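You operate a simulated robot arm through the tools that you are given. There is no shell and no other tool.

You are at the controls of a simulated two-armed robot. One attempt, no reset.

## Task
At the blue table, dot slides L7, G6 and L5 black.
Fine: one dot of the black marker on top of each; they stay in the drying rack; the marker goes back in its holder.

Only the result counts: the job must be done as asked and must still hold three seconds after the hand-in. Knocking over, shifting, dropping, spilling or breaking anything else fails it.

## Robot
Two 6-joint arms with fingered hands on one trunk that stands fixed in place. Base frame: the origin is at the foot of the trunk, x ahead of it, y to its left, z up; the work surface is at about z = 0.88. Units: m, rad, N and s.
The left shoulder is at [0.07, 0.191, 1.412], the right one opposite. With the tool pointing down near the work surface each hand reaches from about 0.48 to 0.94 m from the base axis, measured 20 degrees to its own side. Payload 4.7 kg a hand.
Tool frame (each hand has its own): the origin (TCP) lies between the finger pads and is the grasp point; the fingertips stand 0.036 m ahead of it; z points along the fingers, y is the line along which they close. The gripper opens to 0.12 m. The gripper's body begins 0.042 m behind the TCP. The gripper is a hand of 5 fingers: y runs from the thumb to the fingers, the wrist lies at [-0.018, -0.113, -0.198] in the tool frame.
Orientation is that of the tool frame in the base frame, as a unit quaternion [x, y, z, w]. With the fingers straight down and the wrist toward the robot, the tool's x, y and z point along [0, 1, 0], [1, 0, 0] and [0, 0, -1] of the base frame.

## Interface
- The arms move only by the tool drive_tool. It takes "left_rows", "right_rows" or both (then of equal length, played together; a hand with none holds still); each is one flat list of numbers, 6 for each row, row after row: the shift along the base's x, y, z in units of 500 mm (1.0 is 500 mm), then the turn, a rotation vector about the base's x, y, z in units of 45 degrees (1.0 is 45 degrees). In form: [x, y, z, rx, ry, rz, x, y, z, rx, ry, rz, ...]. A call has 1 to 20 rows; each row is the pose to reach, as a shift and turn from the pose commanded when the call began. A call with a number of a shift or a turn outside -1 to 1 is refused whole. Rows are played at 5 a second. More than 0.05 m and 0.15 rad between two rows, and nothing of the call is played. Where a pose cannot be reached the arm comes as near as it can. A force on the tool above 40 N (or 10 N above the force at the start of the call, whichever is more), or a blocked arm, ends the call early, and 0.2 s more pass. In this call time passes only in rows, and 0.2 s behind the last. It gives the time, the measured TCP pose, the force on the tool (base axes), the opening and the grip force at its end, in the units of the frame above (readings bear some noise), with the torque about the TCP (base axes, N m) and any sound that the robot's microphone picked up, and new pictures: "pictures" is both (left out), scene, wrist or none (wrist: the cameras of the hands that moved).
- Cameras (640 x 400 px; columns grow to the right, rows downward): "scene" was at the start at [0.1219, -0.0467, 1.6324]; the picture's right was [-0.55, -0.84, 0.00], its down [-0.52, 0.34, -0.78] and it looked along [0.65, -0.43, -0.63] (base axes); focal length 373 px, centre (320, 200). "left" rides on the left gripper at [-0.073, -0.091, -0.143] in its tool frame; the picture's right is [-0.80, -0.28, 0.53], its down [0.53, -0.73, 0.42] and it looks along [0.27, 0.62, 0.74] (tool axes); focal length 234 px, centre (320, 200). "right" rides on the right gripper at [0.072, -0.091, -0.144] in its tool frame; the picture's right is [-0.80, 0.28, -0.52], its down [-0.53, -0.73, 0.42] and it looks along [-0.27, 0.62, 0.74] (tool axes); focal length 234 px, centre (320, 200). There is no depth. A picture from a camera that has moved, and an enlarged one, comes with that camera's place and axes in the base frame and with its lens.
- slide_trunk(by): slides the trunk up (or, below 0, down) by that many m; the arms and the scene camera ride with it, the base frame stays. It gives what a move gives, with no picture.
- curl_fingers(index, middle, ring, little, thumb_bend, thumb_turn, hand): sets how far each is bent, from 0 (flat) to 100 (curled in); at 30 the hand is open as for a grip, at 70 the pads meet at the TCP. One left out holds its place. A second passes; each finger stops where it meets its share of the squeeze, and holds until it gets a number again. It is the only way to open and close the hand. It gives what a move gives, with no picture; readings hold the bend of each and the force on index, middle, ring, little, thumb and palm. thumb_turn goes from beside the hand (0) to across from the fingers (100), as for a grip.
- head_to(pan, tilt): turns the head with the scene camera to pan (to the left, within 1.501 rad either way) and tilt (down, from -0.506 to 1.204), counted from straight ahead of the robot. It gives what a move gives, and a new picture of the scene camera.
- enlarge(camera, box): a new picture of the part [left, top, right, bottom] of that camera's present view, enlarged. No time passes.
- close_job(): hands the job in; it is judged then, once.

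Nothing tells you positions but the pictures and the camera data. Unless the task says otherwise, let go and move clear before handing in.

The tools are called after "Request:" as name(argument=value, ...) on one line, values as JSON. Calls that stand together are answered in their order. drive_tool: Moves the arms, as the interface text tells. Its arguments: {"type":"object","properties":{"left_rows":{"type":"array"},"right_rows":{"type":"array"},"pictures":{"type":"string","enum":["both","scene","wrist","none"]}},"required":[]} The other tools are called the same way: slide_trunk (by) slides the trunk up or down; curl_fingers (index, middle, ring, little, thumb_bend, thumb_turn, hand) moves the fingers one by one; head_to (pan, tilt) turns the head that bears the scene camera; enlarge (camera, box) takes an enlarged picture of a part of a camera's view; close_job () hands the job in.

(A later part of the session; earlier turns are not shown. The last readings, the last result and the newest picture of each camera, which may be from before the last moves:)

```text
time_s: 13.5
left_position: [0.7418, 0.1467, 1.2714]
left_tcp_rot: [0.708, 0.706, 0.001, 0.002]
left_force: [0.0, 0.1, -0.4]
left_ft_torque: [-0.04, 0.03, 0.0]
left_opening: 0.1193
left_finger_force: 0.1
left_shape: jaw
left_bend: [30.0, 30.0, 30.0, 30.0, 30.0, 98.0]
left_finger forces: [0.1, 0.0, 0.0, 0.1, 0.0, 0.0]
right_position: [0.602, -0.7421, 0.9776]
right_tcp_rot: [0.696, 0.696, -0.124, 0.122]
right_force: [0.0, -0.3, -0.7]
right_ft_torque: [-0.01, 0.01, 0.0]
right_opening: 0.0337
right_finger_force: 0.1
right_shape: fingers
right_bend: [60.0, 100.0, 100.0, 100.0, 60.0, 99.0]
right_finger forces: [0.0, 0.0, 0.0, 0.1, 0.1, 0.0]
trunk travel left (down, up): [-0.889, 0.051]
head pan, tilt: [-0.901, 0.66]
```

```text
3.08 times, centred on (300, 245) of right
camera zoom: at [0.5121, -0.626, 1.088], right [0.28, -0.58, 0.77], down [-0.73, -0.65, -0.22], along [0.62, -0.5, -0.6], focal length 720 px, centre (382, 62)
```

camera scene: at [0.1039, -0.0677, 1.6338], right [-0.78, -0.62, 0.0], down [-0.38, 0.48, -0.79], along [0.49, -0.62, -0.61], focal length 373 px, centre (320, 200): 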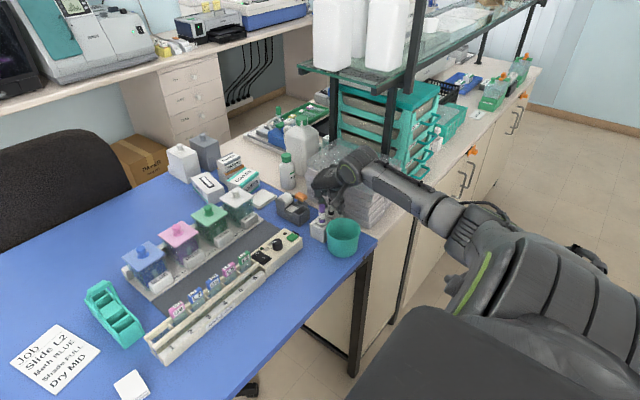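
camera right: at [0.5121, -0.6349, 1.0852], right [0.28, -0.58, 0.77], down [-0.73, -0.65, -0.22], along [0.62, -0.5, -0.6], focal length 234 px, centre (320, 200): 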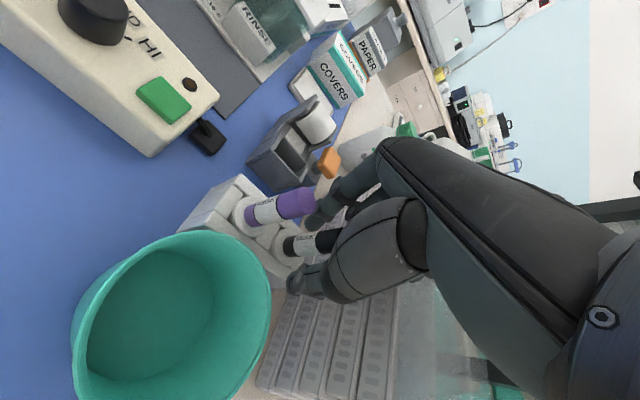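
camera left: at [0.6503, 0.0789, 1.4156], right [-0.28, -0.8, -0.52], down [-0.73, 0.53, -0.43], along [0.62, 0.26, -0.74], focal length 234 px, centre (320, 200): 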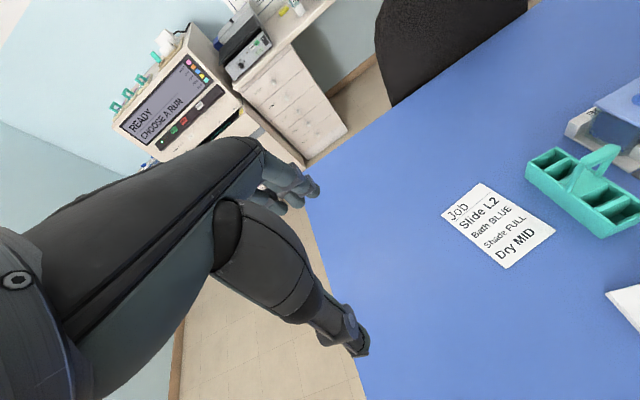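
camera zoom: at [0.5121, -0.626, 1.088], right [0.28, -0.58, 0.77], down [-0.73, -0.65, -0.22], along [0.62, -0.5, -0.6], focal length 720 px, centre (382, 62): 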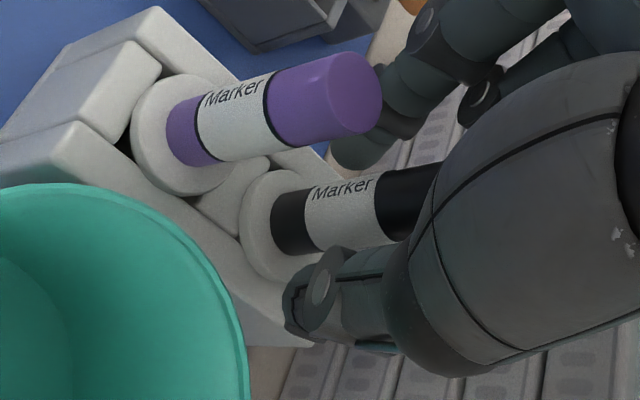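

The pads are now centred within about 2 mm. I will raise the hand about 11 mm so the pinch sits higher on the marker, above its balance point, and then close again.

Request:
drive_tool(right_rows=[0, 0.001, 0.01, 0, 0, 0, 0, 0.002, 0.022, 0, 0, 0], pictures="none")

Request:
curl_fingers(hand="right", index=64, thumb_bend=64)

Request:
enlarge(camera="scene", box=[310, 170, 370, 230])

Request:
enlarge(camera="right", box=[240, 180, 360, 310])

```text
time_s: 14.1
left_position: [0.7419, 0.1469, 1.273]
left_tcp_rot: [0.708, 0.707, 0.0, 0.002]
left_force: [-0.7, 0.8, 0.6]
left_ft_torque: [0.02, 0.02, 0.01]
left_opening: 0.1198
left_finger_force: 0.0
left_shape: jaw
left_bend: [30.0, 30.0, 30.0, 30.0, 30.0, 98.0]
left_finger forces: [0.1, 0.0, 0.0, 0.1, 0.0, 0.1]
right_position: [0.6011, -0.7408, 0.9886]
right_tcp_rot: [0.697, 0.696, -0.123, 0.123]
right_force: [0.1, 0.5, -0.6]
right_ft_torque: [0.01, -0.02, 0.0]
right_opening: 0.0334
right_finger_force: 0.2
right_shape: fingers
right_bend: [60.0, 100.0, 100.0, 100.0, 60.0, 99.0]
right_finger forces: [0.0, 0.0, 0.0, 0.1, 0.0, 0.0]
trunk travel left (down, up): [-0.889, 0.051]
head pan, tilt: [-0.901, 0.66]
```

```text
time_s: 15.1
left_position: [0.7405, 0.1473, 1.2707]
left_tcp_rot: [0.707, 0.707, 0.001, 0.002]
left_force: [-0.1, -0.1, 0.0]
left_ft_torque: [-0.02, -0.01, -0.02]
left_opening: 0.1196
left_finger_force: 0.1
left_shape: jaw
left_bend: [30.0, 30.0, 30.0, 30.0, 30.0, 98.0]
left_finger forces: [0.1, 0.1, 0.0, 0.0, 0.1, 0.1]
right_position: [0.6016, -0.7422, 0.9882]
right_tcp_rot: [0.696, 0.697, -0.124, 0.122]
right_force: [-0.1, -0.7, -0.1]
right_ft_torque: [-0.02, -0.03, -0.02]
right_opening: 0.0222
right_finger_force: 0.1
right_shape: fingers
right_bend: [64.0, 100.0, 100.0, 100.0, 63.0, 100.0]
right_finger forces: [0.0, 0.0, 0.0, 0.0, 0.4, 0.0]
trunk travel left (down, up): [-0.889, 0.051]
head pan, tilt: [-0.901, 0.66]
```

```text
6.67 times, centred on (340, 200) of scene
camera zoom: at [0.1036, -0.0675, 1.6338], right [-0.78, -0.62, 0.0], down [-0.38, 0.48, -0.79], along [0.49, -0.62, -0.61], focal length 2488 px, centre (187, 200)
```

zoom: 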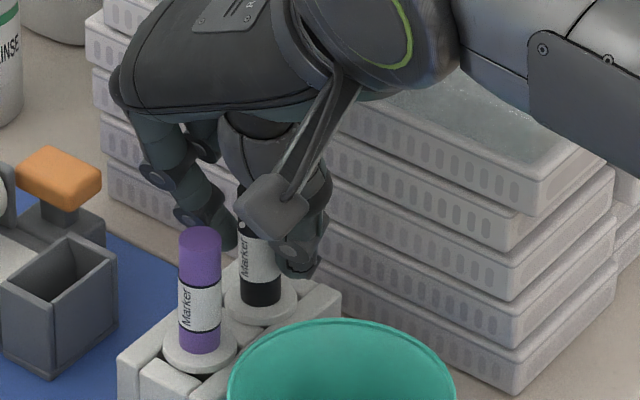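

```text
3.08 times, centred on (300, 245) of right
camera zoom: at [0.5121, -0.6251, 1.0981], right [0.28, -0.58, 0.77], down [-0.73, -0.65, -0.22], along [0.62, -0.5, -0.6], focal length 720 px, centre (382, 62)
```

zoom: 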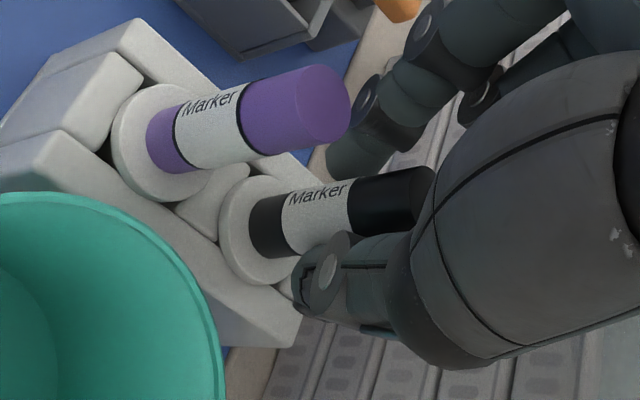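

The thumb just touches the marker, which is still upright. I will squeeze further.

Request:
curl_fingers(hand="right", index=72, thumb_bend=70)

Request:
enlarge(camera="scene", box=[310, 170, 370, 230])

Request:
enlarge(camera="right", box=[240, 180, 360, 310])

```text
time_s: 16.1
left_position: [0.7406, 0.1463, 1.2728]
left_tcp_rot: [0.707, 0.707, 0.0, 0.002]
left_force: [0.2, 0.2, -0.7]
left_ft_torque: [-0.02, -0.01, -0.03]
left_opening: 0.1194
left_finger_force: 0.2
left_shape: jaw
left_bend: [30.0, 30.0, 30.0, 30.0, 30.0, 98.0]
left_finger forces: [0.1, 0.0, 0.0, 0.0, 0.1, 0.0]
right_position: [0.602, -0.7405, 0.989]
right_tcp_rot: [0.696, 0.696, -0.124, 0.121]
right_force: [-0.3, -0.9, 0.2]
right_ft_torque: [-0.01, -0.03, 0.06]
right_opening: 0.0156
right_finger_force: 5.9
right_shape: fingers
right_bend: [71.0, 100.0, 100.0, 100.0, 65.0, 100.0]
right_finger forces: [6.5, 0.1, 0.0, 0.0, 6.3, 0.0]
trunk travel left (down, up): [-0.889, 0.051]
head pan, tilt: [-0.901, 0.66]
```

```text
6.67 times, centred on (340, 200) of scene
camera zoom: at [0.1038, -0.0675, 1.6338], right [-0.78, -0.62, 0.0], down [-0.38, 0.48, -0.79], along [0.49, -0.62, -0.61], focal length 2488 px, centre (187, 200)
```

zoom: 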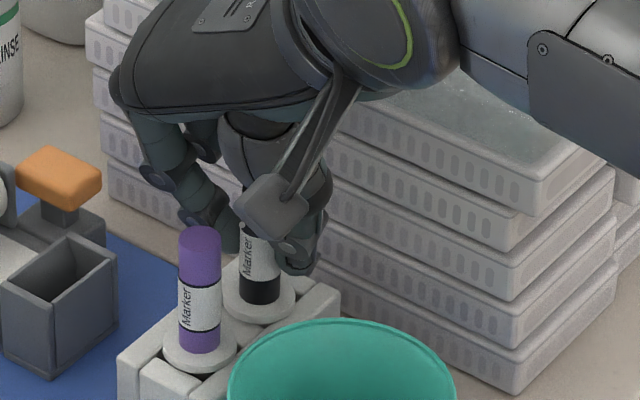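

```text
3.08 times, centred on (300, 245) of right
camera zoom: at [0.5123, -0.6251, 1.098], right [0.28, -0.58, 0.77], down [-0.73, -0.65, -0.22], along [0.62, -0.5, -0.6], focal length 720 px, centre (382, 62)
```

zoom: 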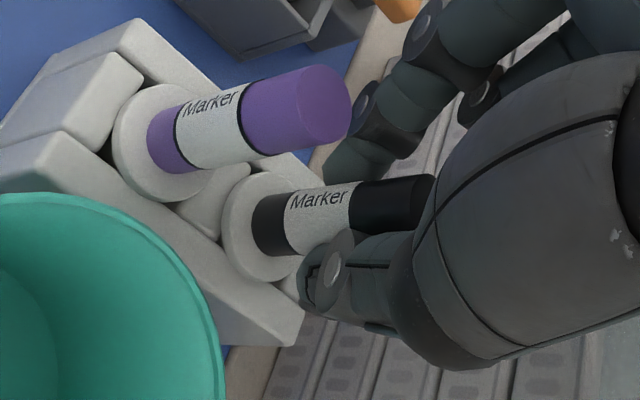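

The grip is firm at about 6.4 N on each finger, and the marker is upright. I will lift it slowly, straight up.

Request:
drive_tool(right_rows=[0, 0, 0.01, 0, 0, 0, 0, 0, 0.025, 0, 0, 0, 0, 0, 0.04, 0, 0, 0], pictures="none")

Request:
enlarge(camera="scene", box=[310, 160, 370, 230])

Request:
enlarge(camera="right", box=[220, 180, 360, 310])

```text
time_s: 16.9
left_position: [0.7416, 0.1455, 1.2715]
left_tcp_rot: [0.708, 0.707, 0.001, 0.001]
left_force: [-0.3, -0.3, 0.4]
left_ft_torque: [0.01, -0.03, 0.0]
left_opening: 0.1195
left_finger_force: 0.1
left_shape: jaw
left_bend: [30.0, 30.0, 30.0, 30.0, 30.0, 98.0]
left_finger forces: [0.1, 0.1, 0.1, 0.1, 0.0, 0.0]
right_position: [0.6021, -0.7424, 1.0096]
right_tcp_rot: [0.696, 0.697, -0.124, 0.122]
right_force: [0.3, -0.2, -0.2]
right_ft_torque: [0.01, -0.02, 0.01]
right_opening: 0.0158
right_finger_force: 6.3
right_shape: fingers
right_bend: [71.0, 100.0, 100.0, 100.0, 65.0, 100.0]
right_finger forces: [6.4, 0.1, 0.0, 0.0, 6.4, 0.0]
trunk travel left (down, up): [-0.889, 0.051]
head pan, tilt: [-0.901, 0.66]
```

```text
5.71 times, centred on (340, 195) of scene
camera zoom: at [0.1036, -0.0675, 1.6338], right [-0.78, -0.62, 0.0], down [-0.38, 0.48, -0.79], along [0.49, -0.62, -0.61], focal length 2132 px, centre (206, 229)
```

zoom: 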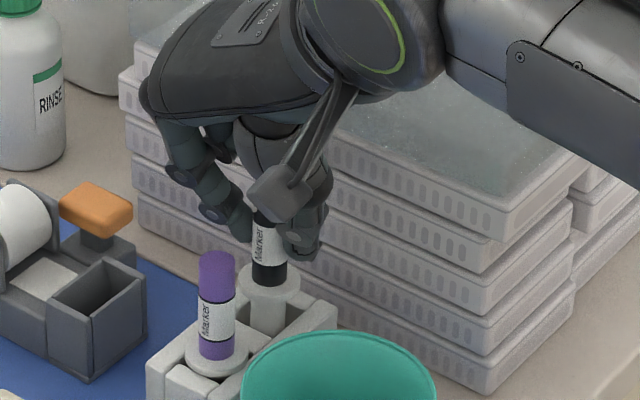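

```text
3.08 times, centred on (290, 245) of right
camera zoom: at [0.5123, -0.6257, 1.1183], right [0.28, -0.58, 0.77], down [-0.73, -0.65, -0.22], along [0.62, -0.5, -0.6], focal length 720 px, centre (412, 62)
```

zoom: 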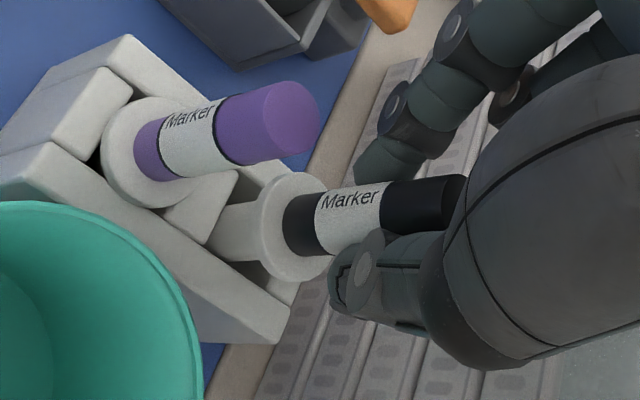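

The marker comes out with its white collar and lower barrel, so it is writing end down. I will lift it fully clear and inspect the tip.

Request:
drive_tool(right_rows=[0, 0, 0.03, 0, 0, 0, 0, 0, 0.07, 0, 0, 0, 0, 0, 0.11, 0, 0, 0, 0, 0, 0.15, 0, 0, 0, 0, 0, 0.19, 0, 0, 0], pictures="both")

Request:
enlarge(camera="scene", box=[300, 140, 370, 230])

Request:
enlarge(camera="right", box=[180, 160, 360, 320])

```text
time_s: 18.1
left_position: [0.7408, 0.1475, 1.2727]
left_tcp_rot: [0.707, 0.707, 0.001, 0.002]
left_force: [1.4, 1.0, -0.6]
left_ft_torque: [-0.04, -0.01, 0.01]
left_opening: 0.1197
left_finger_force: 0.1
left_shape: jaw
left_bend: [30.0, 30.0, 30.0, 30.0, 30.0, 98.0]
left_finger forces: [0.0, 0.1, 0.1, 0.1, 0.0, 0.0]
right_position: [0.6037, -0.7418, 1.1041]
right_tcp_rot: [0.696, 0.697, -0.123, 0.123]
right_force: [-0.1, 0.0, 0.2]
right_ft_torque: [0.01, -0.01, 0.01]
right_opening: 0.016
right_finger_force: 6.7
right_shape: fingers
right_bend: [71.0, 100.0, 100.0, 100.0, 65.0, 100.0]
right_finger forces: [6.5, 0.0, 0.0, 0.0, 6.4, 0.1]
trunk travel left (down, up): [-0.889, 0.051]
head pan, tilt: [-0.901, 0.66]
camera scene: at [0.1035, -0.067, 1.6338], right [-0.78, -0.62, 0.0], down [-0.38, 0.48, -0.79], along [0.49, -0.62, -0.61], focal length 373 px, centre (320, 200)
camera right: at [0.5126, -0.6257, 1.2136], right [0.28, -0.58, 0.77], down [-0.73, -0.64, -0.22], along [0.62, -0.5, -0.6], focal length 234 px, centre (320, 200)
```

scene: 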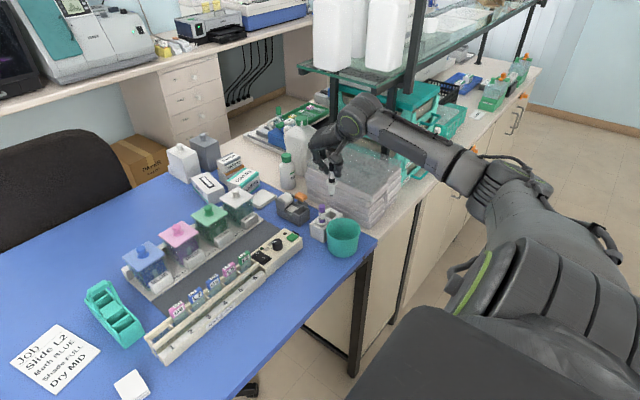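
right: 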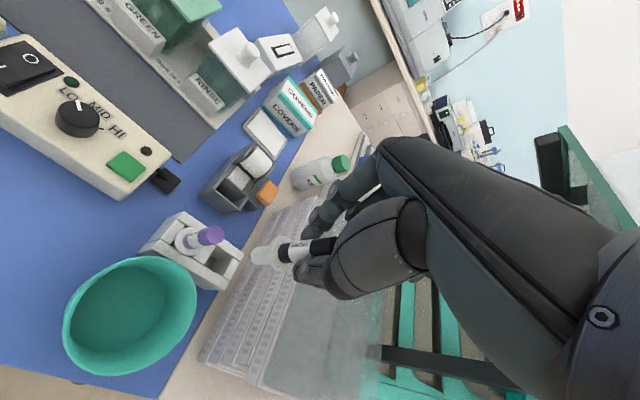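

```text
4.44 times, centred on (335, 185) of scene
camera zoom: at [0.1035, -0.067, 1.6338], right [-0.78, -0.62, 0.0], down [-0.38, 0.48, -0.79], along [0.49, -0.62, -0.61], focal length 1658 px, centre (253, 267)
```

zoom: 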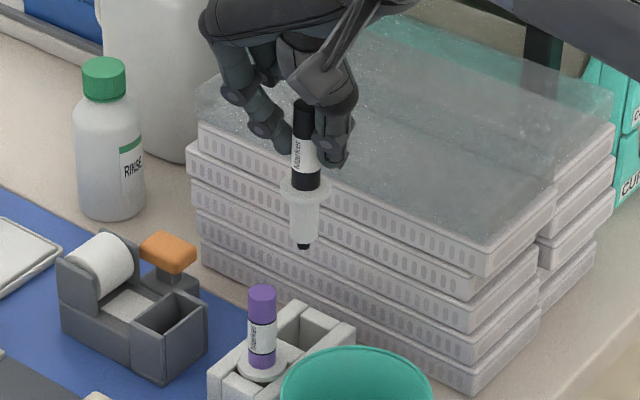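

```text
2.50 times, centred on (270, 240) of right
camera zoom: at [0.5126, -0.6257, 1.2136], right [0.28, -0.58, 0.77], down [-0.73, -0.64, -0.22], along [0.62, -0.5, -0.6], focal length 585 px, centre (445, 100)
```

zoom: 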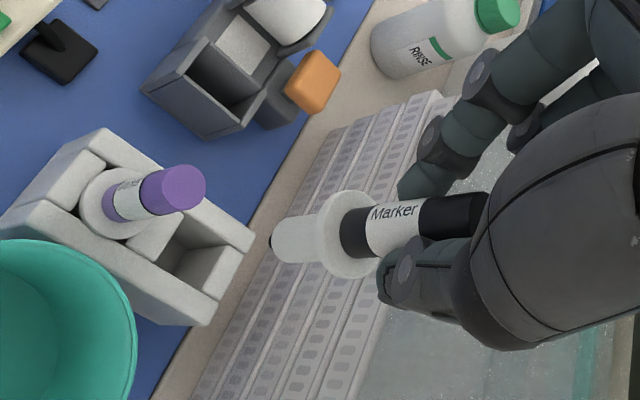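

The nib is visible at the lower end, about 0.112 m below the TCP and 8 mm to its -y side, and the marker hangs upright. I will zoom on the slide tops to measure them before carrying the marker over.

Request:
enlarge(camera="scene", box=[160, 240, 260, 330])

Request:
enlarge(camera="scene", box=[162, 270, 222, 320])

Request:
enlarge(camera="scene", box=[205, 245, 265, 295])

```text
4.44 times, centred on (210, 285) of scene
camera zoom: at [0.1035, -0.067, 1.6338], right [-0.78, -0.62, 0.0], down [-0.38, 0.48, -0.79], along [0.49, -0.62, -0.61], focal length 1658 px, centre (809, -178)
```

zoom: 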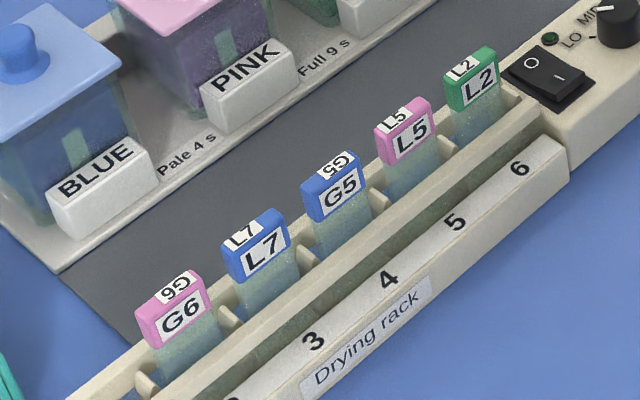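

```text
8.00 times, centred on (192, 295) of scene
camera zoom: at [0.1035, -0.067, 1.6338], right [-0.78, -0.62, 0.0], down [-0.38, 0.48, -0.79], along [0.49, -0.62, -0.61], focal length 2985 px, centre (1344, -560)
```

zoom: 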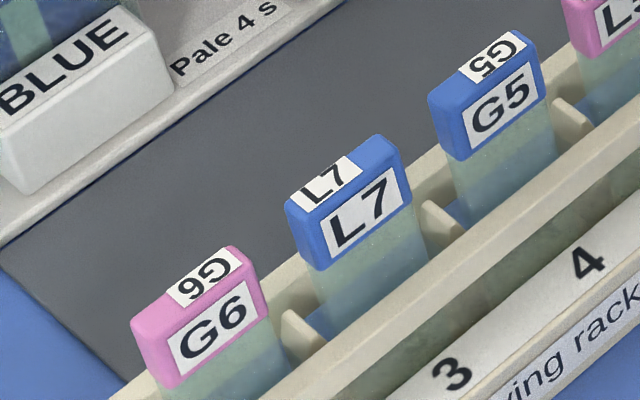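

```text
8.00 times, centred on (235, 270) of scene
camera zoom: at [0.1035, -0.067, 1.6338], right [-0.78, -0.62, 0.0], down [-0.38, 0.48, -0.79], along [0.49, -0.62, -0.61], focal length 2985 px, centre (1000, -360)
```

zoom: 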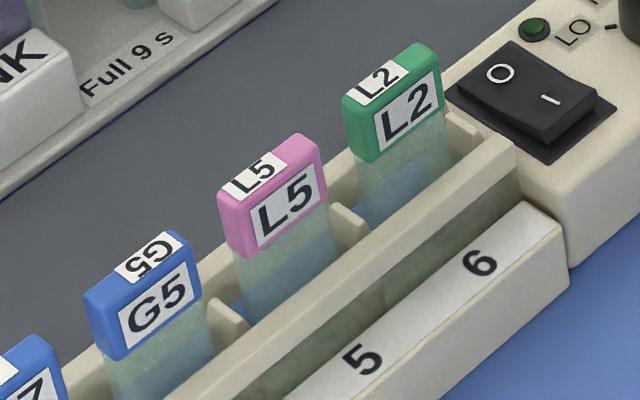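

The slide tops are at about x=0.646 and z≈0.967, with G6 at y≈-0.260, L7 at -0.307 and L5 at -0.404. I will carry the marker up and over to hover above L5.

Request:
drive_tool(right_rows=[0, 0, 0.04, 0, 0, 0, 0, 0, 0.09, 0, 0, 0, 0.005, 0.03, 0.1, 0, 0, 0, 0.011, 0.08, 0.1, 0, 0, 0, 0.018, 0.14, 0.1, 0, 0, 0, 0.025, 0.2, 0.1, 0, 0, 0, 0.033, 0.26, 0.1, 0, 0, 0, 0.04, 0.32, 0.1, 0, 0, 0, 0.048, 0.38, 0.1, 0, 0, 0, 0.055, 0.44, 0.1, 0, 0, 0, 0.063, 0.5, 0.1, 0, 0, 0, 0.07, 0.56, 0.1, 0, 0, 0, 0.078, 0.62, 0.1, 0, 0, 0, 0.084, 0.67, 0.1, 0, 0, 0, 0.087, 0.6914, 0.1, 0, 0, 0, 0.087, 0.6914, 0.08, 0, 0, 0], pictures="both")

Request:
enlarge(camera="scene", box=[200, 200, 300, 290])

Request:
enlarge(camera="right", box=[180, 160, 360, 320])

```text
time_s: 21.5
left_position: [0.7413, 0.1466, 1.2712]
left_tcp_rot: [0.708, 0.707, 0.001, 0.001]
left_force: [-0.7, -0.9, -0.2]
left_ft_torque: [-0.01, 0.04, -0.01]
left_opening: 0.1196
left_finger_force: 0.0
left_shape: jaw
left_bend: [30.0, 30.0, 30.0, 30.0, 30.0, 98.0]
left_finger forces: [0.0, 0.0, 0.0, 0.0, 0.0, 0.0]
right_position: [0.6445, -0.3947, 1.146]
right_tcp_rot: [0.697, 0.696, -0.124, 0.122]
right_force: [-0.1, 0.3, -0.8]
right_ft_torque: [0.01, -0.01, 0.02]
right_opening: 0.0156
right_finger_force: 6.6
right_shape: fingers
right_bend: [71.0, 100.0, 100.0, 100.0, 65.0, 100.0]
right_finger forces: [6.4, 0.0, 0.0, 0.1, 6.3, 0.0]
trunk travel left (down, up): [-0.889, 0.051]
head pan, tilt: [-0.901, 0.66]
camera scene: at [0.1037, -0.0678, 1.6338], right [-0.78, -0.62, 0.0], down [-0.38, 0.48, -0.79], along [0.49, -0.62, -0.61], focal length 373 px, centre (320, 200)
camera right: at [0.5554, -0.2792, 1.2533], right [0.28, -0.58, 0.77], down [-0.73, -0.64, -0.22], along [0.62, -0.5, -0.6], focal length 234 px, centre (320, 200)
```

scene: 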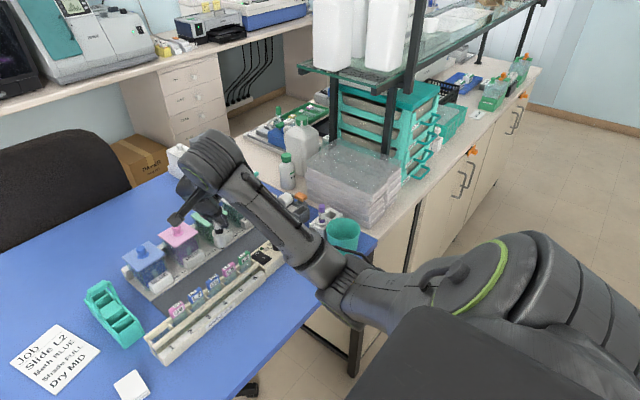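
right: 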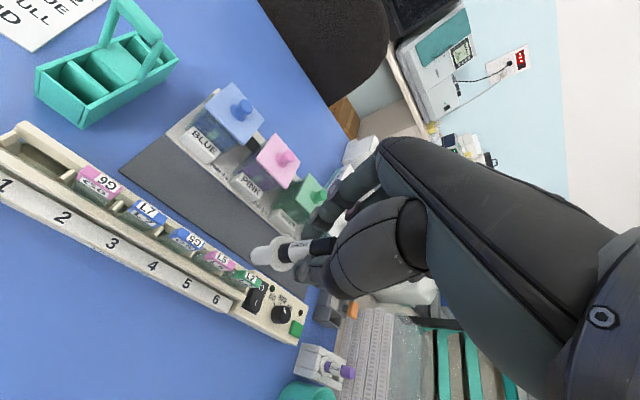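

```text
4.44 times, centred on (250, 245) of scene
camera zoom: at [0.1037, -0.0678, 1.6338], right [-0.78, -0.62, 0.0], down [-0.38, 0.48, -0.79], along [0.49, -0.62, -0.61], focal length 1658 px, centre (631, 0)
```

zoom: 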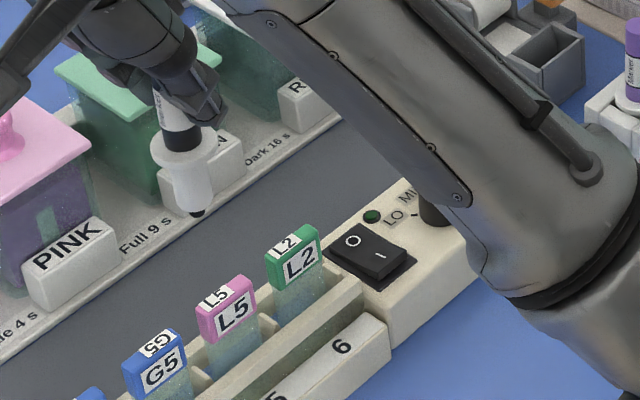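

```text
2.50 times, centred on (270, 240) of right
camera zoom: at [0.5554, -0.2792, 1.2533], right [0.28, -0.58, 0.77], down [-0.73, -0.64, -0.22], along [0.62, -0.5, -0.6], focal length 585 px, centre (445, 100)
```

zoom: 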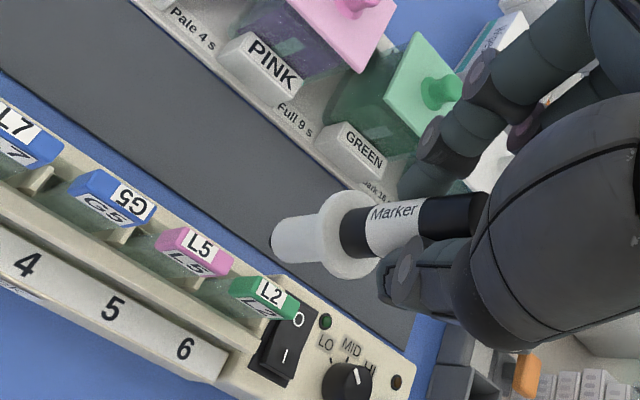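

The nib hovers near L5 and has not shifted in the grip. I will zoom both views closely to measure the nib against L5's top face.

Request:
enlarge(camera="scene", box=[220, 235, 270, 285])

Request:
enlarge(camera="right", box=[190, 220, 290, 300])

```text
8.00 times, centred on (245, 260) of scene
camera zoom: at [0.1037, -0.0678, 1.6338], right [-0.78, -0.62, 0.0], down [-0.38, 0.48, -0.79], along [0.49, -0.62, -0.61], focal length 2985 px, centre (920, -280)
```

zoom: 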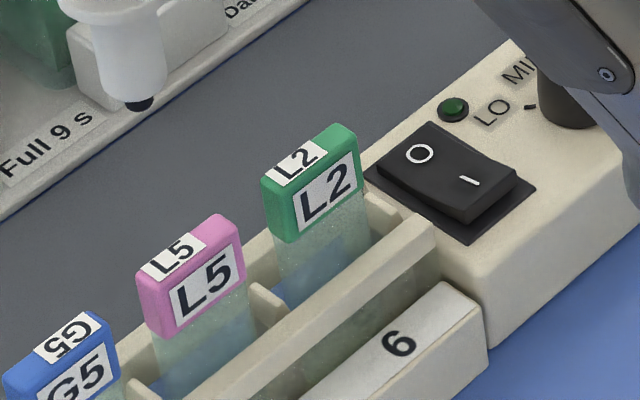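

```text
5.00 times, centred on (240, 260) of right
camera zoom: at [0.5554, -0.2792, 1.2533], right [0.28, -0.58, 0.77], down [-0.73, -0.64, -0.22], along [0.62, -0.5, -0.6], focal length 1171 px, centre (720, -100)
```

zoom: 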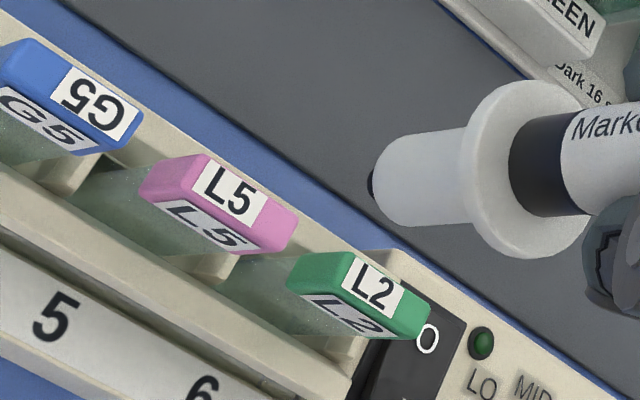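

Estimates differ by a few mm, so I will come closer and servo by eye. I will lower about 40 mm, which still leaves about 25 mm of clearance, with a small -y correction.

Request:
drive_tool(right_rows=[0.002, -0.006, -0.02, 0, 0, 0, 0.004, -0.012, -0.05, 0, 0, 0, 0.004, -0.012, -0.08, 0, 0, 0], pictures="none")

Request:
enlarge(camera="scene", box=[220, 235, 270, 285])

Request:
enlarge(camera="right", box=[190, 220, 290, 300])

```text
time_s: 22.3
left_position: [0.7424, 0.1466, 1.2719]
left_tcp_rot: [0.708, 0.706, 0.001, 0.001]
left_force: [-0.9, 0.0, 0.0]
left_ft_torque: [-0.02, -0.03, -0.02]
left_opening: 0.1198
left_finger_force: 0.1
left_shape: jaw
left_bend: [30.0, 30.0, 30.0, 30.0, 30.0, 98.0]
left_finger forces: [0.0, 0.0, 0.0, 0.1, 0.1, 0.0]
right_position: [0.6461, -0.4015, 1.1045]
right_tcp_rot: [0.696, 0.697, -0.123, 0.122]
right_force: [-0.5, 0.0, -0.1]
right_ft_torque: [0.01, 0.0, 0.0]
right_opening: 0.0157
right_finger_force: 6.8
right_shape: fingers
right_bend: [71.0, 100.0, 100.0, 100.0, 65.0, 100.0]
right_finger forces: [6.4, 0.1, 0.0, 0.0, 6.3, 0.0]
trunk travel left (down, up): [-0.889, 0.051]
head pan, tilt: [-0.901, 0.66]
```

```text
8.00 times, centred on (245, 260) of scene
camera zoom: at [0.1038, -0.0672, 1.6339], right [-0.78, -0.62, 0.0], down [-0.38, 0.48, -0.79], along [0.49, -0.62, -0.61], focal length 2985 px, centre (920, -280)
```

zoom: 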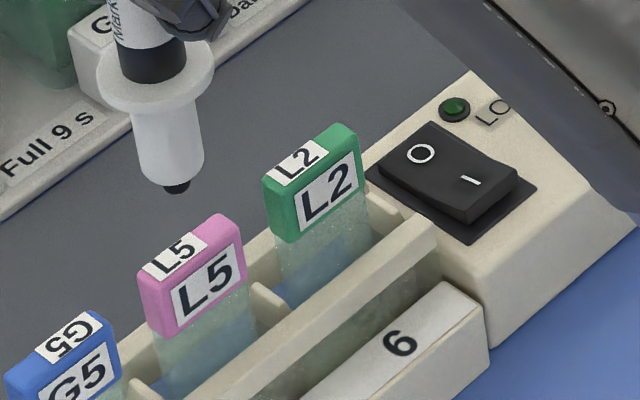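

```text
5.00 times, centred on (240, 260) of right
camera zoom: at [0.5567, -0.2856, 1.2137], right [0.28, -0.58, 0.77], down [-0.73, -0.65, -0.22], along [0.62, -0.5, -0.6], focal length 1171 px, centre (720, -100)
```

zoom: 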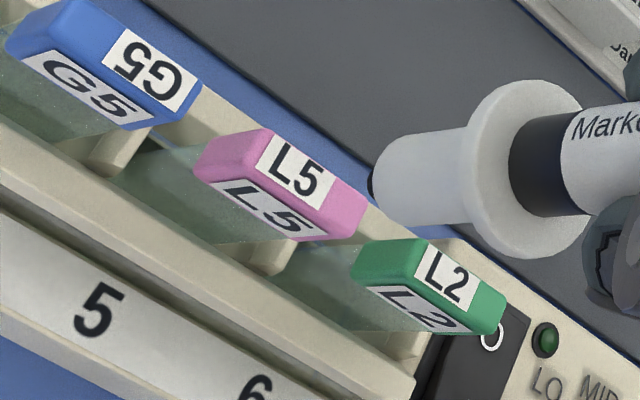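

The nib looks about 25 to 35 mm above L5's top, and probably needs a few mm of +x. I will descend another 15 mm with a small correction and measure again.

Request:
drive_tool(right_rows=[0.003, -0.001, -0.015, 0, 0, 0, 0.006, -0.002, -0.03, 0, 0, 0], pictures="none")

Request:
enlarge(camera="scene", box=[230, 240, 270, 280])

Request:
enlarge(camera="right", box=[210, 220, 290, 290])

```text
time_s: 22.9
left_position: [0.7407, 0.1482, 1.2722]
left_tcp_rot: [0.708, 0.706, 0.0, 0.002]
left_force: [0.0, 0.1, 0.2]
left_ft_torque: [-0.01, -0.03, 0.01]
left_opening: 0.1198
left_finger_force: 0.2
left_shape: jaw
left_bend: [30.0, 30.0, 30.0, 30.0, 30.0, 98.0]
left_finger forces: [0.0, 0.0, 0.1, 0.0, 0.0, 0.0]
right_position: [0.6494, -0.4023, 1.0888]
right_tcp_rot: [0.696, 0.697, -0.122, 0.122]
right_force: [-0.1, -0.3, -0.7]
right_ft_torque: [0.01, -0.01, -0.02]
right_opening: 0.0156
right_finger_force: 6.2
right_shape: fingers
right_bend: [71.0, 100.0, 100.0, 100.0, 65.0, 100.0]
right_finger forces: [6.3, 0.0, 0.1, 0.0, 6.3, 0.0]
trunk travel left (down, up): [-0.889, 0.051]
head pan, tilt: [-0.901, 0.66]
```

```text
10.00 times, centred on (250, 260) of scene
camera zoom: at [0.1039, -0.0673, 1.6338], right [-0.78, -0.62, 0.0], down [-0.38, 0.48, -0.79], along [0.49, -0.62, -0.61], focal length 3732 px, centre (1020, -400)
```

zoom: 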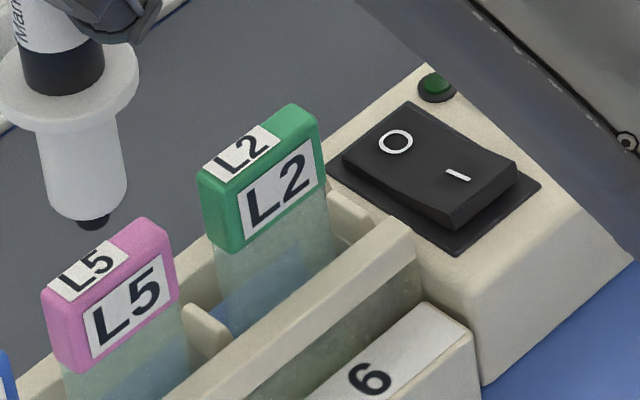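

```text
5.71 times, centred on (250, 255) of right
camera zoom: at [0.56, -0.2864, 1.1984], right [0.28, -0.58, 0.77], down [-0.73, -0.65, -0.22], along [0.62, -0.5, -0.6], focal length 1338 px, centre (720, -114)
```

zoom: 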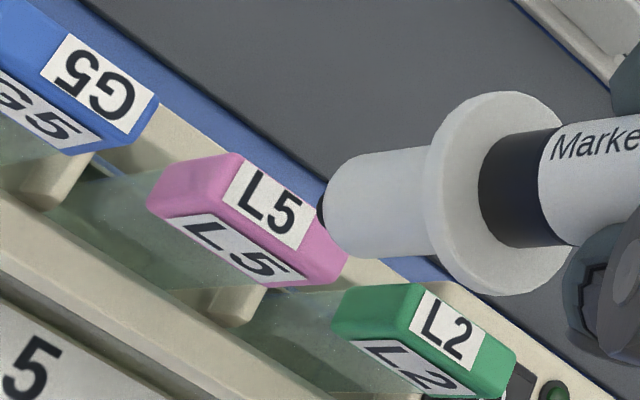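

The nib is now about 17 mm above L5 and within 1 to 2 mm of its centre. I will go another 10 mm down and check again.

Request:
drive_tool(right_rows=[0.001, -0.001, -0.01, 0, 0, 0, 0.001, -0.002, -0.02, 0, 0, 0], pictures="none")

Request:
enlarge(camera="scene", box=[230, 240, 270, 280])

Request:
enlarge(camera="right", box=[210, 220, 290, 290])

```text
time_s: 23.5
left_position: [0.7412, 0.1456, 1.271]
left_tcp_rot: [0.708, 0.706, 0.0, 0.001]
left_force: [0.3, -0.2, 0.0]
left_ft_torque: [-0.02, 0.01, 0.01]
left_opening: 0.1195
left_finger_force: 0.0
left_shape: jaw
left_bend: [30.0, 30.0, 30.0, 30.0, 30.0, 98.0]
left_finger forces: [0.1, 0.1, 0.1, 0.0, 0.1, 0.0]
right_position: [0.6504, -0.4054, 1.0781]
right_tcp_rot: [0.697, 0.696, -0.122, 0.122]
right_force: [0.1, -0.2, -0.1]
right_ft_torque: [-0.01, 0.01, 0.01]
right_opening: 0.0158
right_finger_force: 6.1
right_shape: fingers
right_bend: [71.0, 100.0, 100.0, 100.0, 65.0, 100.0]
right_finger forces: [6.4, 0.0, 0.1, 0.1, 6.3, 0.1]
trunk travel left (down, up): [-0.889, 0.051]
head pan, tilt: [-0.901, 0.66]
```

```text
10.00 times, centred on (250, 260) of scene
camera zoom: at [0.1038, -0.0675, 1.6338], right [-0.78, -0.62, 0.0], down [-0.38, 0.48, -0.79], along [0.49, -0.62, -0.61], focal length 3732 px, centre (1020, -400)
```

zoom: 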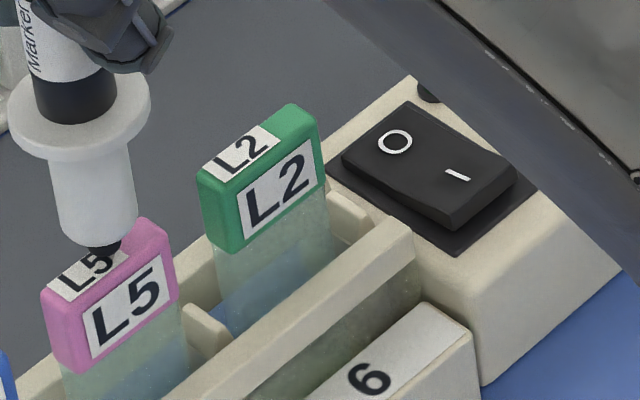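

```text
5.71 times, centred on (250, 255) of right
camera zoom: at [0.5603, -0.2882, 1.1877], right [0.28, -0.58, 0.77], down [-0.73, -0.65, -0.22], along [0.62, -0.5, -0.6], focal length 1338 px, centre (720, -114)
```

zoom: 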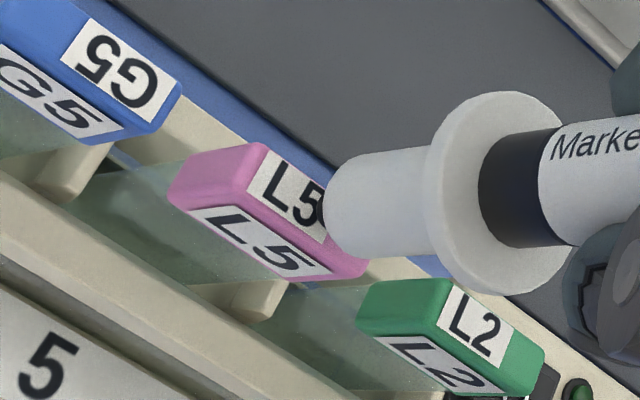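

The nib is now centred over L5 with about a 5 mm gap. I will creep straight down in small steps and watch force and picture.

Request:
drive_tool(right_rows=[0, 0.001, -0.003, 0, 0, 0, 0, 0.001, -0.006, 0, 0, 0], pictures="none")

Request:
enlarge(camera="scene", box=[230, 250, 254, 274])

Request:
enlarge(camera="right", box=[225, 230, 275, 280])

```text
time_s: 24.1
left_position: [0.742, 0.1465, 1.2722]
left_tcp_rot: [0.708, 0.706, 0.001, 0.002]
left_force: [0.4, -0.3, -0.4]
left_ft_torque: [0.03, 0.01, 0.0]
left_opening: 0.1195
left_finger_force: 0.0
left_shape: jaw
left_bend: [30.0, 30.0, 30.0, 30.0, 30.0, 98.0]
left_finger forces: [0.1, 0.1, 0.0, 0.1, 0.0, 0.0]
right_position: [0.6497, -0.4036, 1.0757]
right_tcp_rot: [0.696, 0.696, -0.123, 0.122]
right_force: [-0.1, 0.4, 1.6]
right_ft_torque: [0.0, 0.01, 0.03]
right_opening: 0.0158
right_finger_force: 6.1
right_shape: fingers
right_bend: [71.0, 100.0, 100.0, 100.0, 65.0, 100.0]
right_finger forces: [6.7, 0.1, 0.1, 0.1, 6.4, 0.0]
trunk travel left (down, up): [-0.889, 0.051]
head pan, tilt: [-0.901, 0.66]
```

```text
16.00 times, centred on (242, 262) of scene
camera zoom: at [0.1033, -0.0672, 1.6339], right [-0.78, -0.62, 0.0], down [-0.38, 0.48, -0.79], along [0.49, -0.62, -0.61], focal length 5970 px, centre (1568, -792)
```

zoom: 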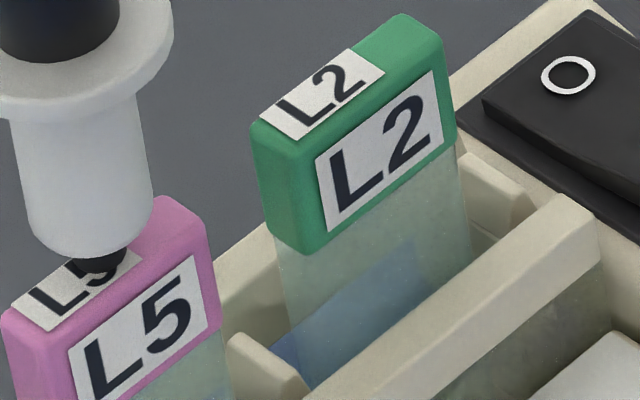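

```text
8.00 times, centred on (250, 255) of right
camera zoom: at [0.5603, -0.2869, 1.1849], right [0.28, -0.58, 0.77], down [-0.73, -0.65, -0.22], along [0.62, -0.5, -0.6], focal length 1873 px, centre (880, -240)
```

zoom: 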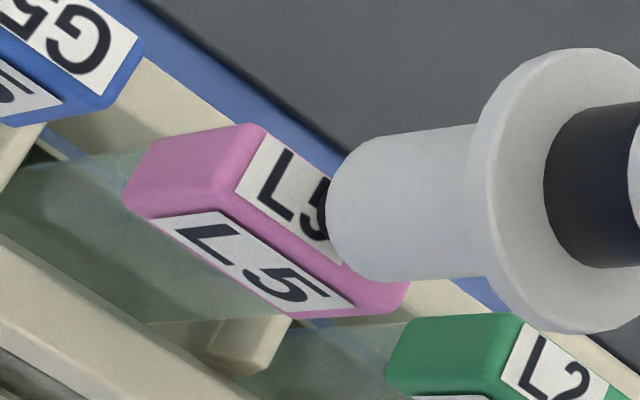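

The nib appears to meet L5's top, with an upward force of about 1.6 N. I will press about 1 mm more to confirm real contact.

Request:
drive_tool(right_rows=[0, 0, -0.002, 0, 0, 0], pictures="none")

Request:
enlarge(camera="scene", box=[230, 250, 254, 274])

```text
time_s: 24.5
left_position: [0.7405, 0.1459, 1.2732]
left_tcp_rot: [0.707, 0.707, 0.0, 0.002]
left_force: [0.6, -0.9, 0.4]
left_ft_torque: [-0.01, -0.03, 0.0]
left_opening: 0.1197
left_finger_force: 0.1
left_shape: jaw
left_bend: [30.0, 30.0, 30.0, 30.0, 30.0, 98.0]
left_finger forces: [0.0, 0.1, 0.1, 0.0, 0.0, 0.0]
right_position: [0.6502, -0.4026, 1.0758]
right_tcp_rot: [0.697, 0.696, -0.123, 0.122]
right_force: [0.0, -0.9, 5.2]
right_ft_torque: [-0.02, 0.01, 0.01]
right_opening: 0.0158
right_finger_force: 7.2
right_shape: fingers
right_bend: [71.0, 100.0, 100.0, 100.0, 65.0, 100.0]
right_finger forces: [7.0, 0.0, 0.0, 0.0, 6.7, 0.0]
trunk travel left (down, up): [-0.889, 0.051]
head pan, tilt: [-0.901, 0.66]
```

```text
16.00 times, centred on (242, 262) of scene
camera zoom: at [0.1031, -0.0669, 1.634], right [-0.78, -0.62, 0.0], down [-0.38, 0.48, -0.79], along [0.49, -0.62, -0.61], focal length 5970 px, centre (1568, -792)
```

zoom: 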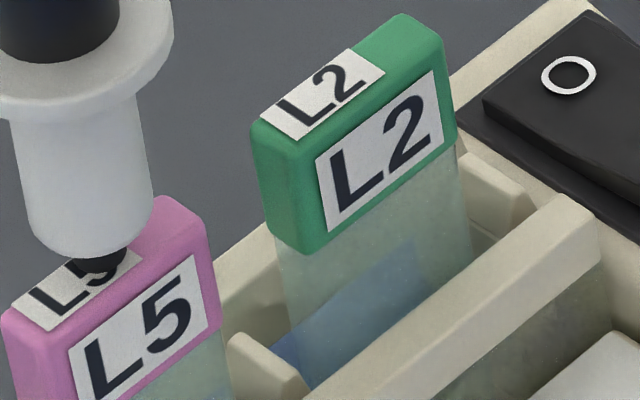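

Contact is confirmed at 5.2 N and nothing moved. I will lift straight up and look for the dot.

Request:
drive_tool(right_rows=[0, 0, 0.006, 0, 0, 0, 0, 0, 0.03, 0, 0, 0, 0, 0, 0.08, 0, 0, 0], pictures="none")

Request:
enlarge(camera="scene", box=[222, 245, 258, 281])

Request:
enlarge(camera="right", box=[190, 215, 290, 305])

```text
time_s: 25.3
left_position: [0.7413, 0.147, 1.272]
left_tcp_rot: [0.708, 0.706, 0.001, 0.001]
left_force: [0.3, 0.9, 0.4]
left_ft_torque: [-0.01, 0.0, -0.01]
left_opening: 0.1196
left_finger_force: 0.1
left_shape: jaw
left_bend: [30.0, 30.0, 30.0, 30.0, 30.0, 98.0]
left_finger forces: [0.0, 0.1, 0.0, 0.0, 0.0, 0.0]
right_position: [0.6514, -0.4029, 1.1151]
right_tcp_rot: [0.696, 0.697, -0.124, 0.123]
right_force: [0.9, 1.1, -0.1]
right_ft_torque: [0.02, -0.06, 0.03]
right_opening: 0.0157
right_finger_force: 6.9
right_shape: fingers
right_bend: [71.0, 100.0, 100.0, 100.0, 65.0, 100.0]
right_finger forces: [6.6, 0.0, 0.0, 0.0, 6.5, 0.0]
trunk travel left (down, up): [-0.889, 0.051]
head pan, tilt: [-0.901, 0.66]
```

```text
11.11 times, centred on (240, 263) of scene
camera zoom: at [0.1036, -0.067, 1.6338], right [-0.78, -0.62, 0.0], down [-0.38, 0.48, -0.79], along [0.49, -0.62, -0.61], focal length 4146 px, centre (1209, -500)
```

zoom: 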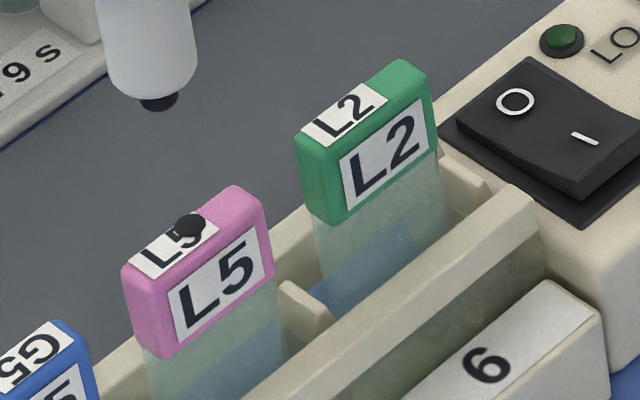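

```text
4.44 times, centred on (240, 260) of right
camera zoom: at [0.5611, -0.2868, 1.2237], right [0.28, -0.58, 0.77], down [-0.73, -0.65, -0.22], along [0.62, -0.5, -0.6], focal length 1041 px, centre (676, -67)
```

zoom: 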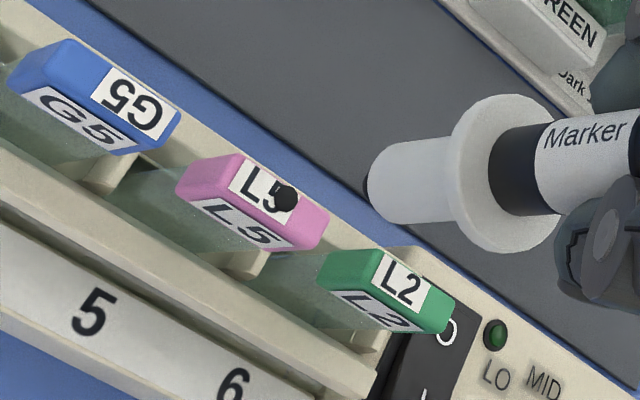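

A clean black dot sits on L5. I will now move over to L7, about +97 mm in y with a slight -x correction, staying above G5, and then descend partway.

Request:
drive_tool(right_rows=[0, 0.04, 0, 0, 0, 0, -0.001, 0.09, 0, 0, 0, 0, -0.002, 0.14, 0, 0, 0, 0, -0.002, 0.18, 0, 0, 0, 0, -0.002, 0.195, 0, 0, 0, 0, -0.002, 0.195, -0.03, 0, 0, 0, -0.002, 0.195, -0.052, 0, 0, 0], pictures="none")

Request:
enlarge(camera="scene", box=[185, 255, 235, 305])

Request:
enlarge(camera="right", box=[200, 215, 290, 295])

```text
time_s: 26.9
left_position: [0.7412, 0.1462, 1.2725]
left_tcp_rot: [0.708, 0.706, 0.001, 0.002]
left_force: [-0.5, 0.8, -0.1]
left_ft_torque: [-0.01, -0.01, -0.02]
left_opening: 0.1195
left_finger_force: 0.1
left_shape: jaw
left_bend: [30.0, 30.0, 30.0, 30.0, 30.0, 98.0]
left_finger forces: [0.0, 0.0, 0.1, 0.0, 0.0, 0.0]
right_position: [0.6498, -0.3049, 1.0881]
right_tcp_rot: [0.696, 0.697, -0.123, 0.122]
right_force: [-0.1, -0.8, -0.7]
right_ft_torque: [0.01, 0.04, 0.0]
right_opening: 0.0156
right_finger_force: 6.3
right_shape: fingers
right_bend: [71.0, 100.0, 100.0, 100.0, 65.0, 100.0]
right_finger forces: [6.5, 0.0, 0.1, 0.0, 6.4, 0.0]
trunk travel left (down, up): [-0.889, 0.051]
head pan, tilt: [-0.901, 0.66]
```

```text
8.00 times, centred on (210, 280) of scene
camera zoom: at [0.1038, -0.0671, 1.6339], right [-0.78, -0.62, 0.0], down [-0.38, 0.48, -0.79], along [0.49, -0.62, -0.61], focal length 2985 px, centre (1200, -440)
```

zoom: 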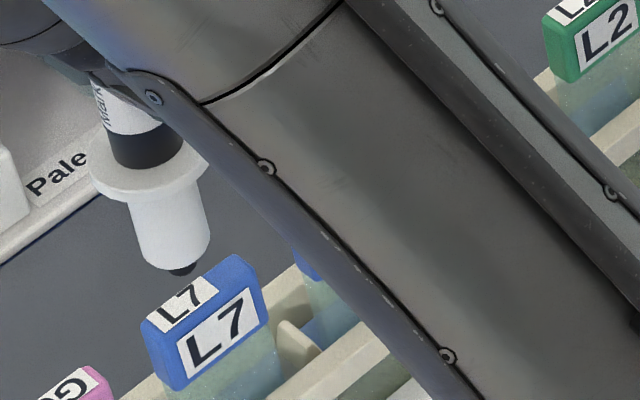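

```text
5.00 times, centred on (245, 255) of right
camera zoom: at [0.5597, -0.1889, 1.1979], right [0.28, -0.58, 0.77], down [-0.73, -0.65, -0.22], along [0.62, -0.5, -0.6], focal length 1171 px, centre (695, -75)
```

zoom: 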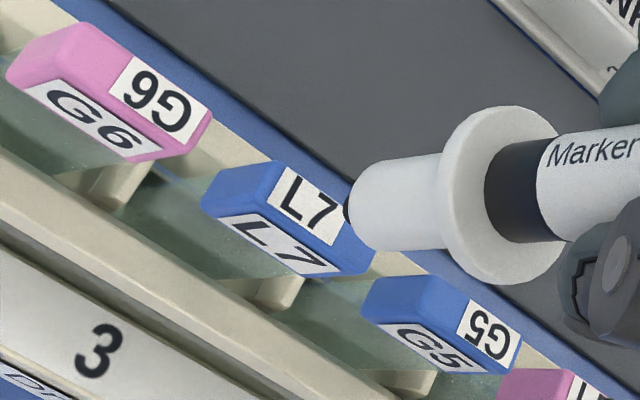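

The nib is lined up over L7 with about a 12 mm gap. I will descend to about a 3 mm gap with a 1 mm -x trim and check.

Request:
drive_tool(right_rows=[-0.001, 0, -0.01, 0, 0, 0, -0.002, 0, -0.018, 0, 0, 0], pictures="none")

Request:
enlarge(camera="scene", box=[193, 270, 223, 300])

Request:
enlarge(camera="right", box=[215, 220, 285, 290])

```text
time_s: 27.5
left_position: [0.7411, 0.1466, 1.2704]
left_tcp_rot: [0.707, 0.707, 0.0, 0.001]
left_force: [0.4, -0.1, 0.7]
left_ft_torque: [-0.03, 0.0, 0.03]
left_opening: 0.1195
left_finger_force: 0.2
left_shape: jaw
left_bend: [30.0, 30.0, 30.0, 30.0, 30.0, 98.0]
left_finger forces: [0.1, 0.0, 0.0, 0.0, 0.1, 0.0]
right_position: [0.6477, -0.3051, 1.079]
right_tcp_rot: [0.696, 0.697, -0.124, 0.122]
right_force: [-0.7, 1.8, -0.4]
right_ft_torque: [-0.02, 0.02, 0.01]
right_opening: 0.0155
right_finger_force: 6.4
right_shape: fingers
right_bend: [71.0, 100.0, 100.0, 100.0, 65.0, 100.0]
right_finger forces: [6.6, 0.1, 0.0, 0.0, 6.4, 0.0]
trunk travel left (down, up): [-0.889, 0.051]
head pan, tilt: [-0.901, 0.66]
```

```text
13.33 times, centred on (208, 285) of scene
camera zoom: at [0.1037, -0.0672, 1.6338], right [-0.78, -0.62, 0.0], down [-0.38, 0.48, -0.79], along [0.49, -0.62, -0.61], focal length 4975 px, centre (1813, -933)
```

zoom: 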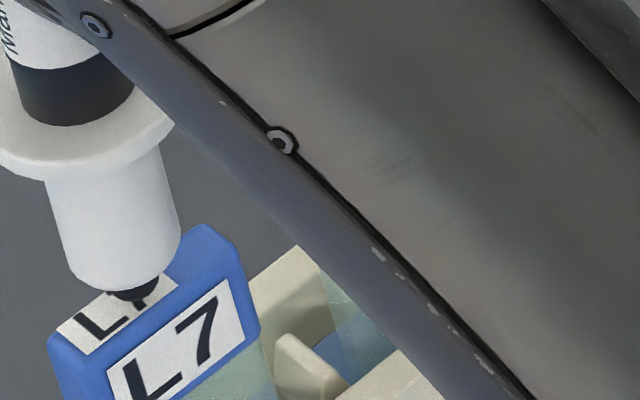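

```text
5.71 times, centred on (250, 255) of right
camera zoom: at [0.5581, -0.1889, 1.1886], right [0.28, -0.58, 0.77], down [-0.73, -0.65, -0.22], along [0.62, -0.5, -0.6], focal length 1338 px, centre (720, -114)
```

zoom: 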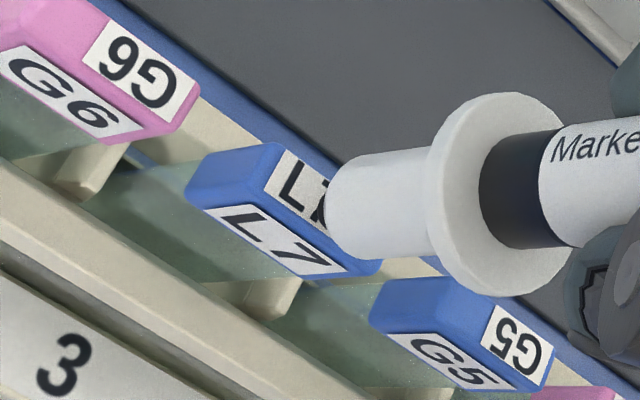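

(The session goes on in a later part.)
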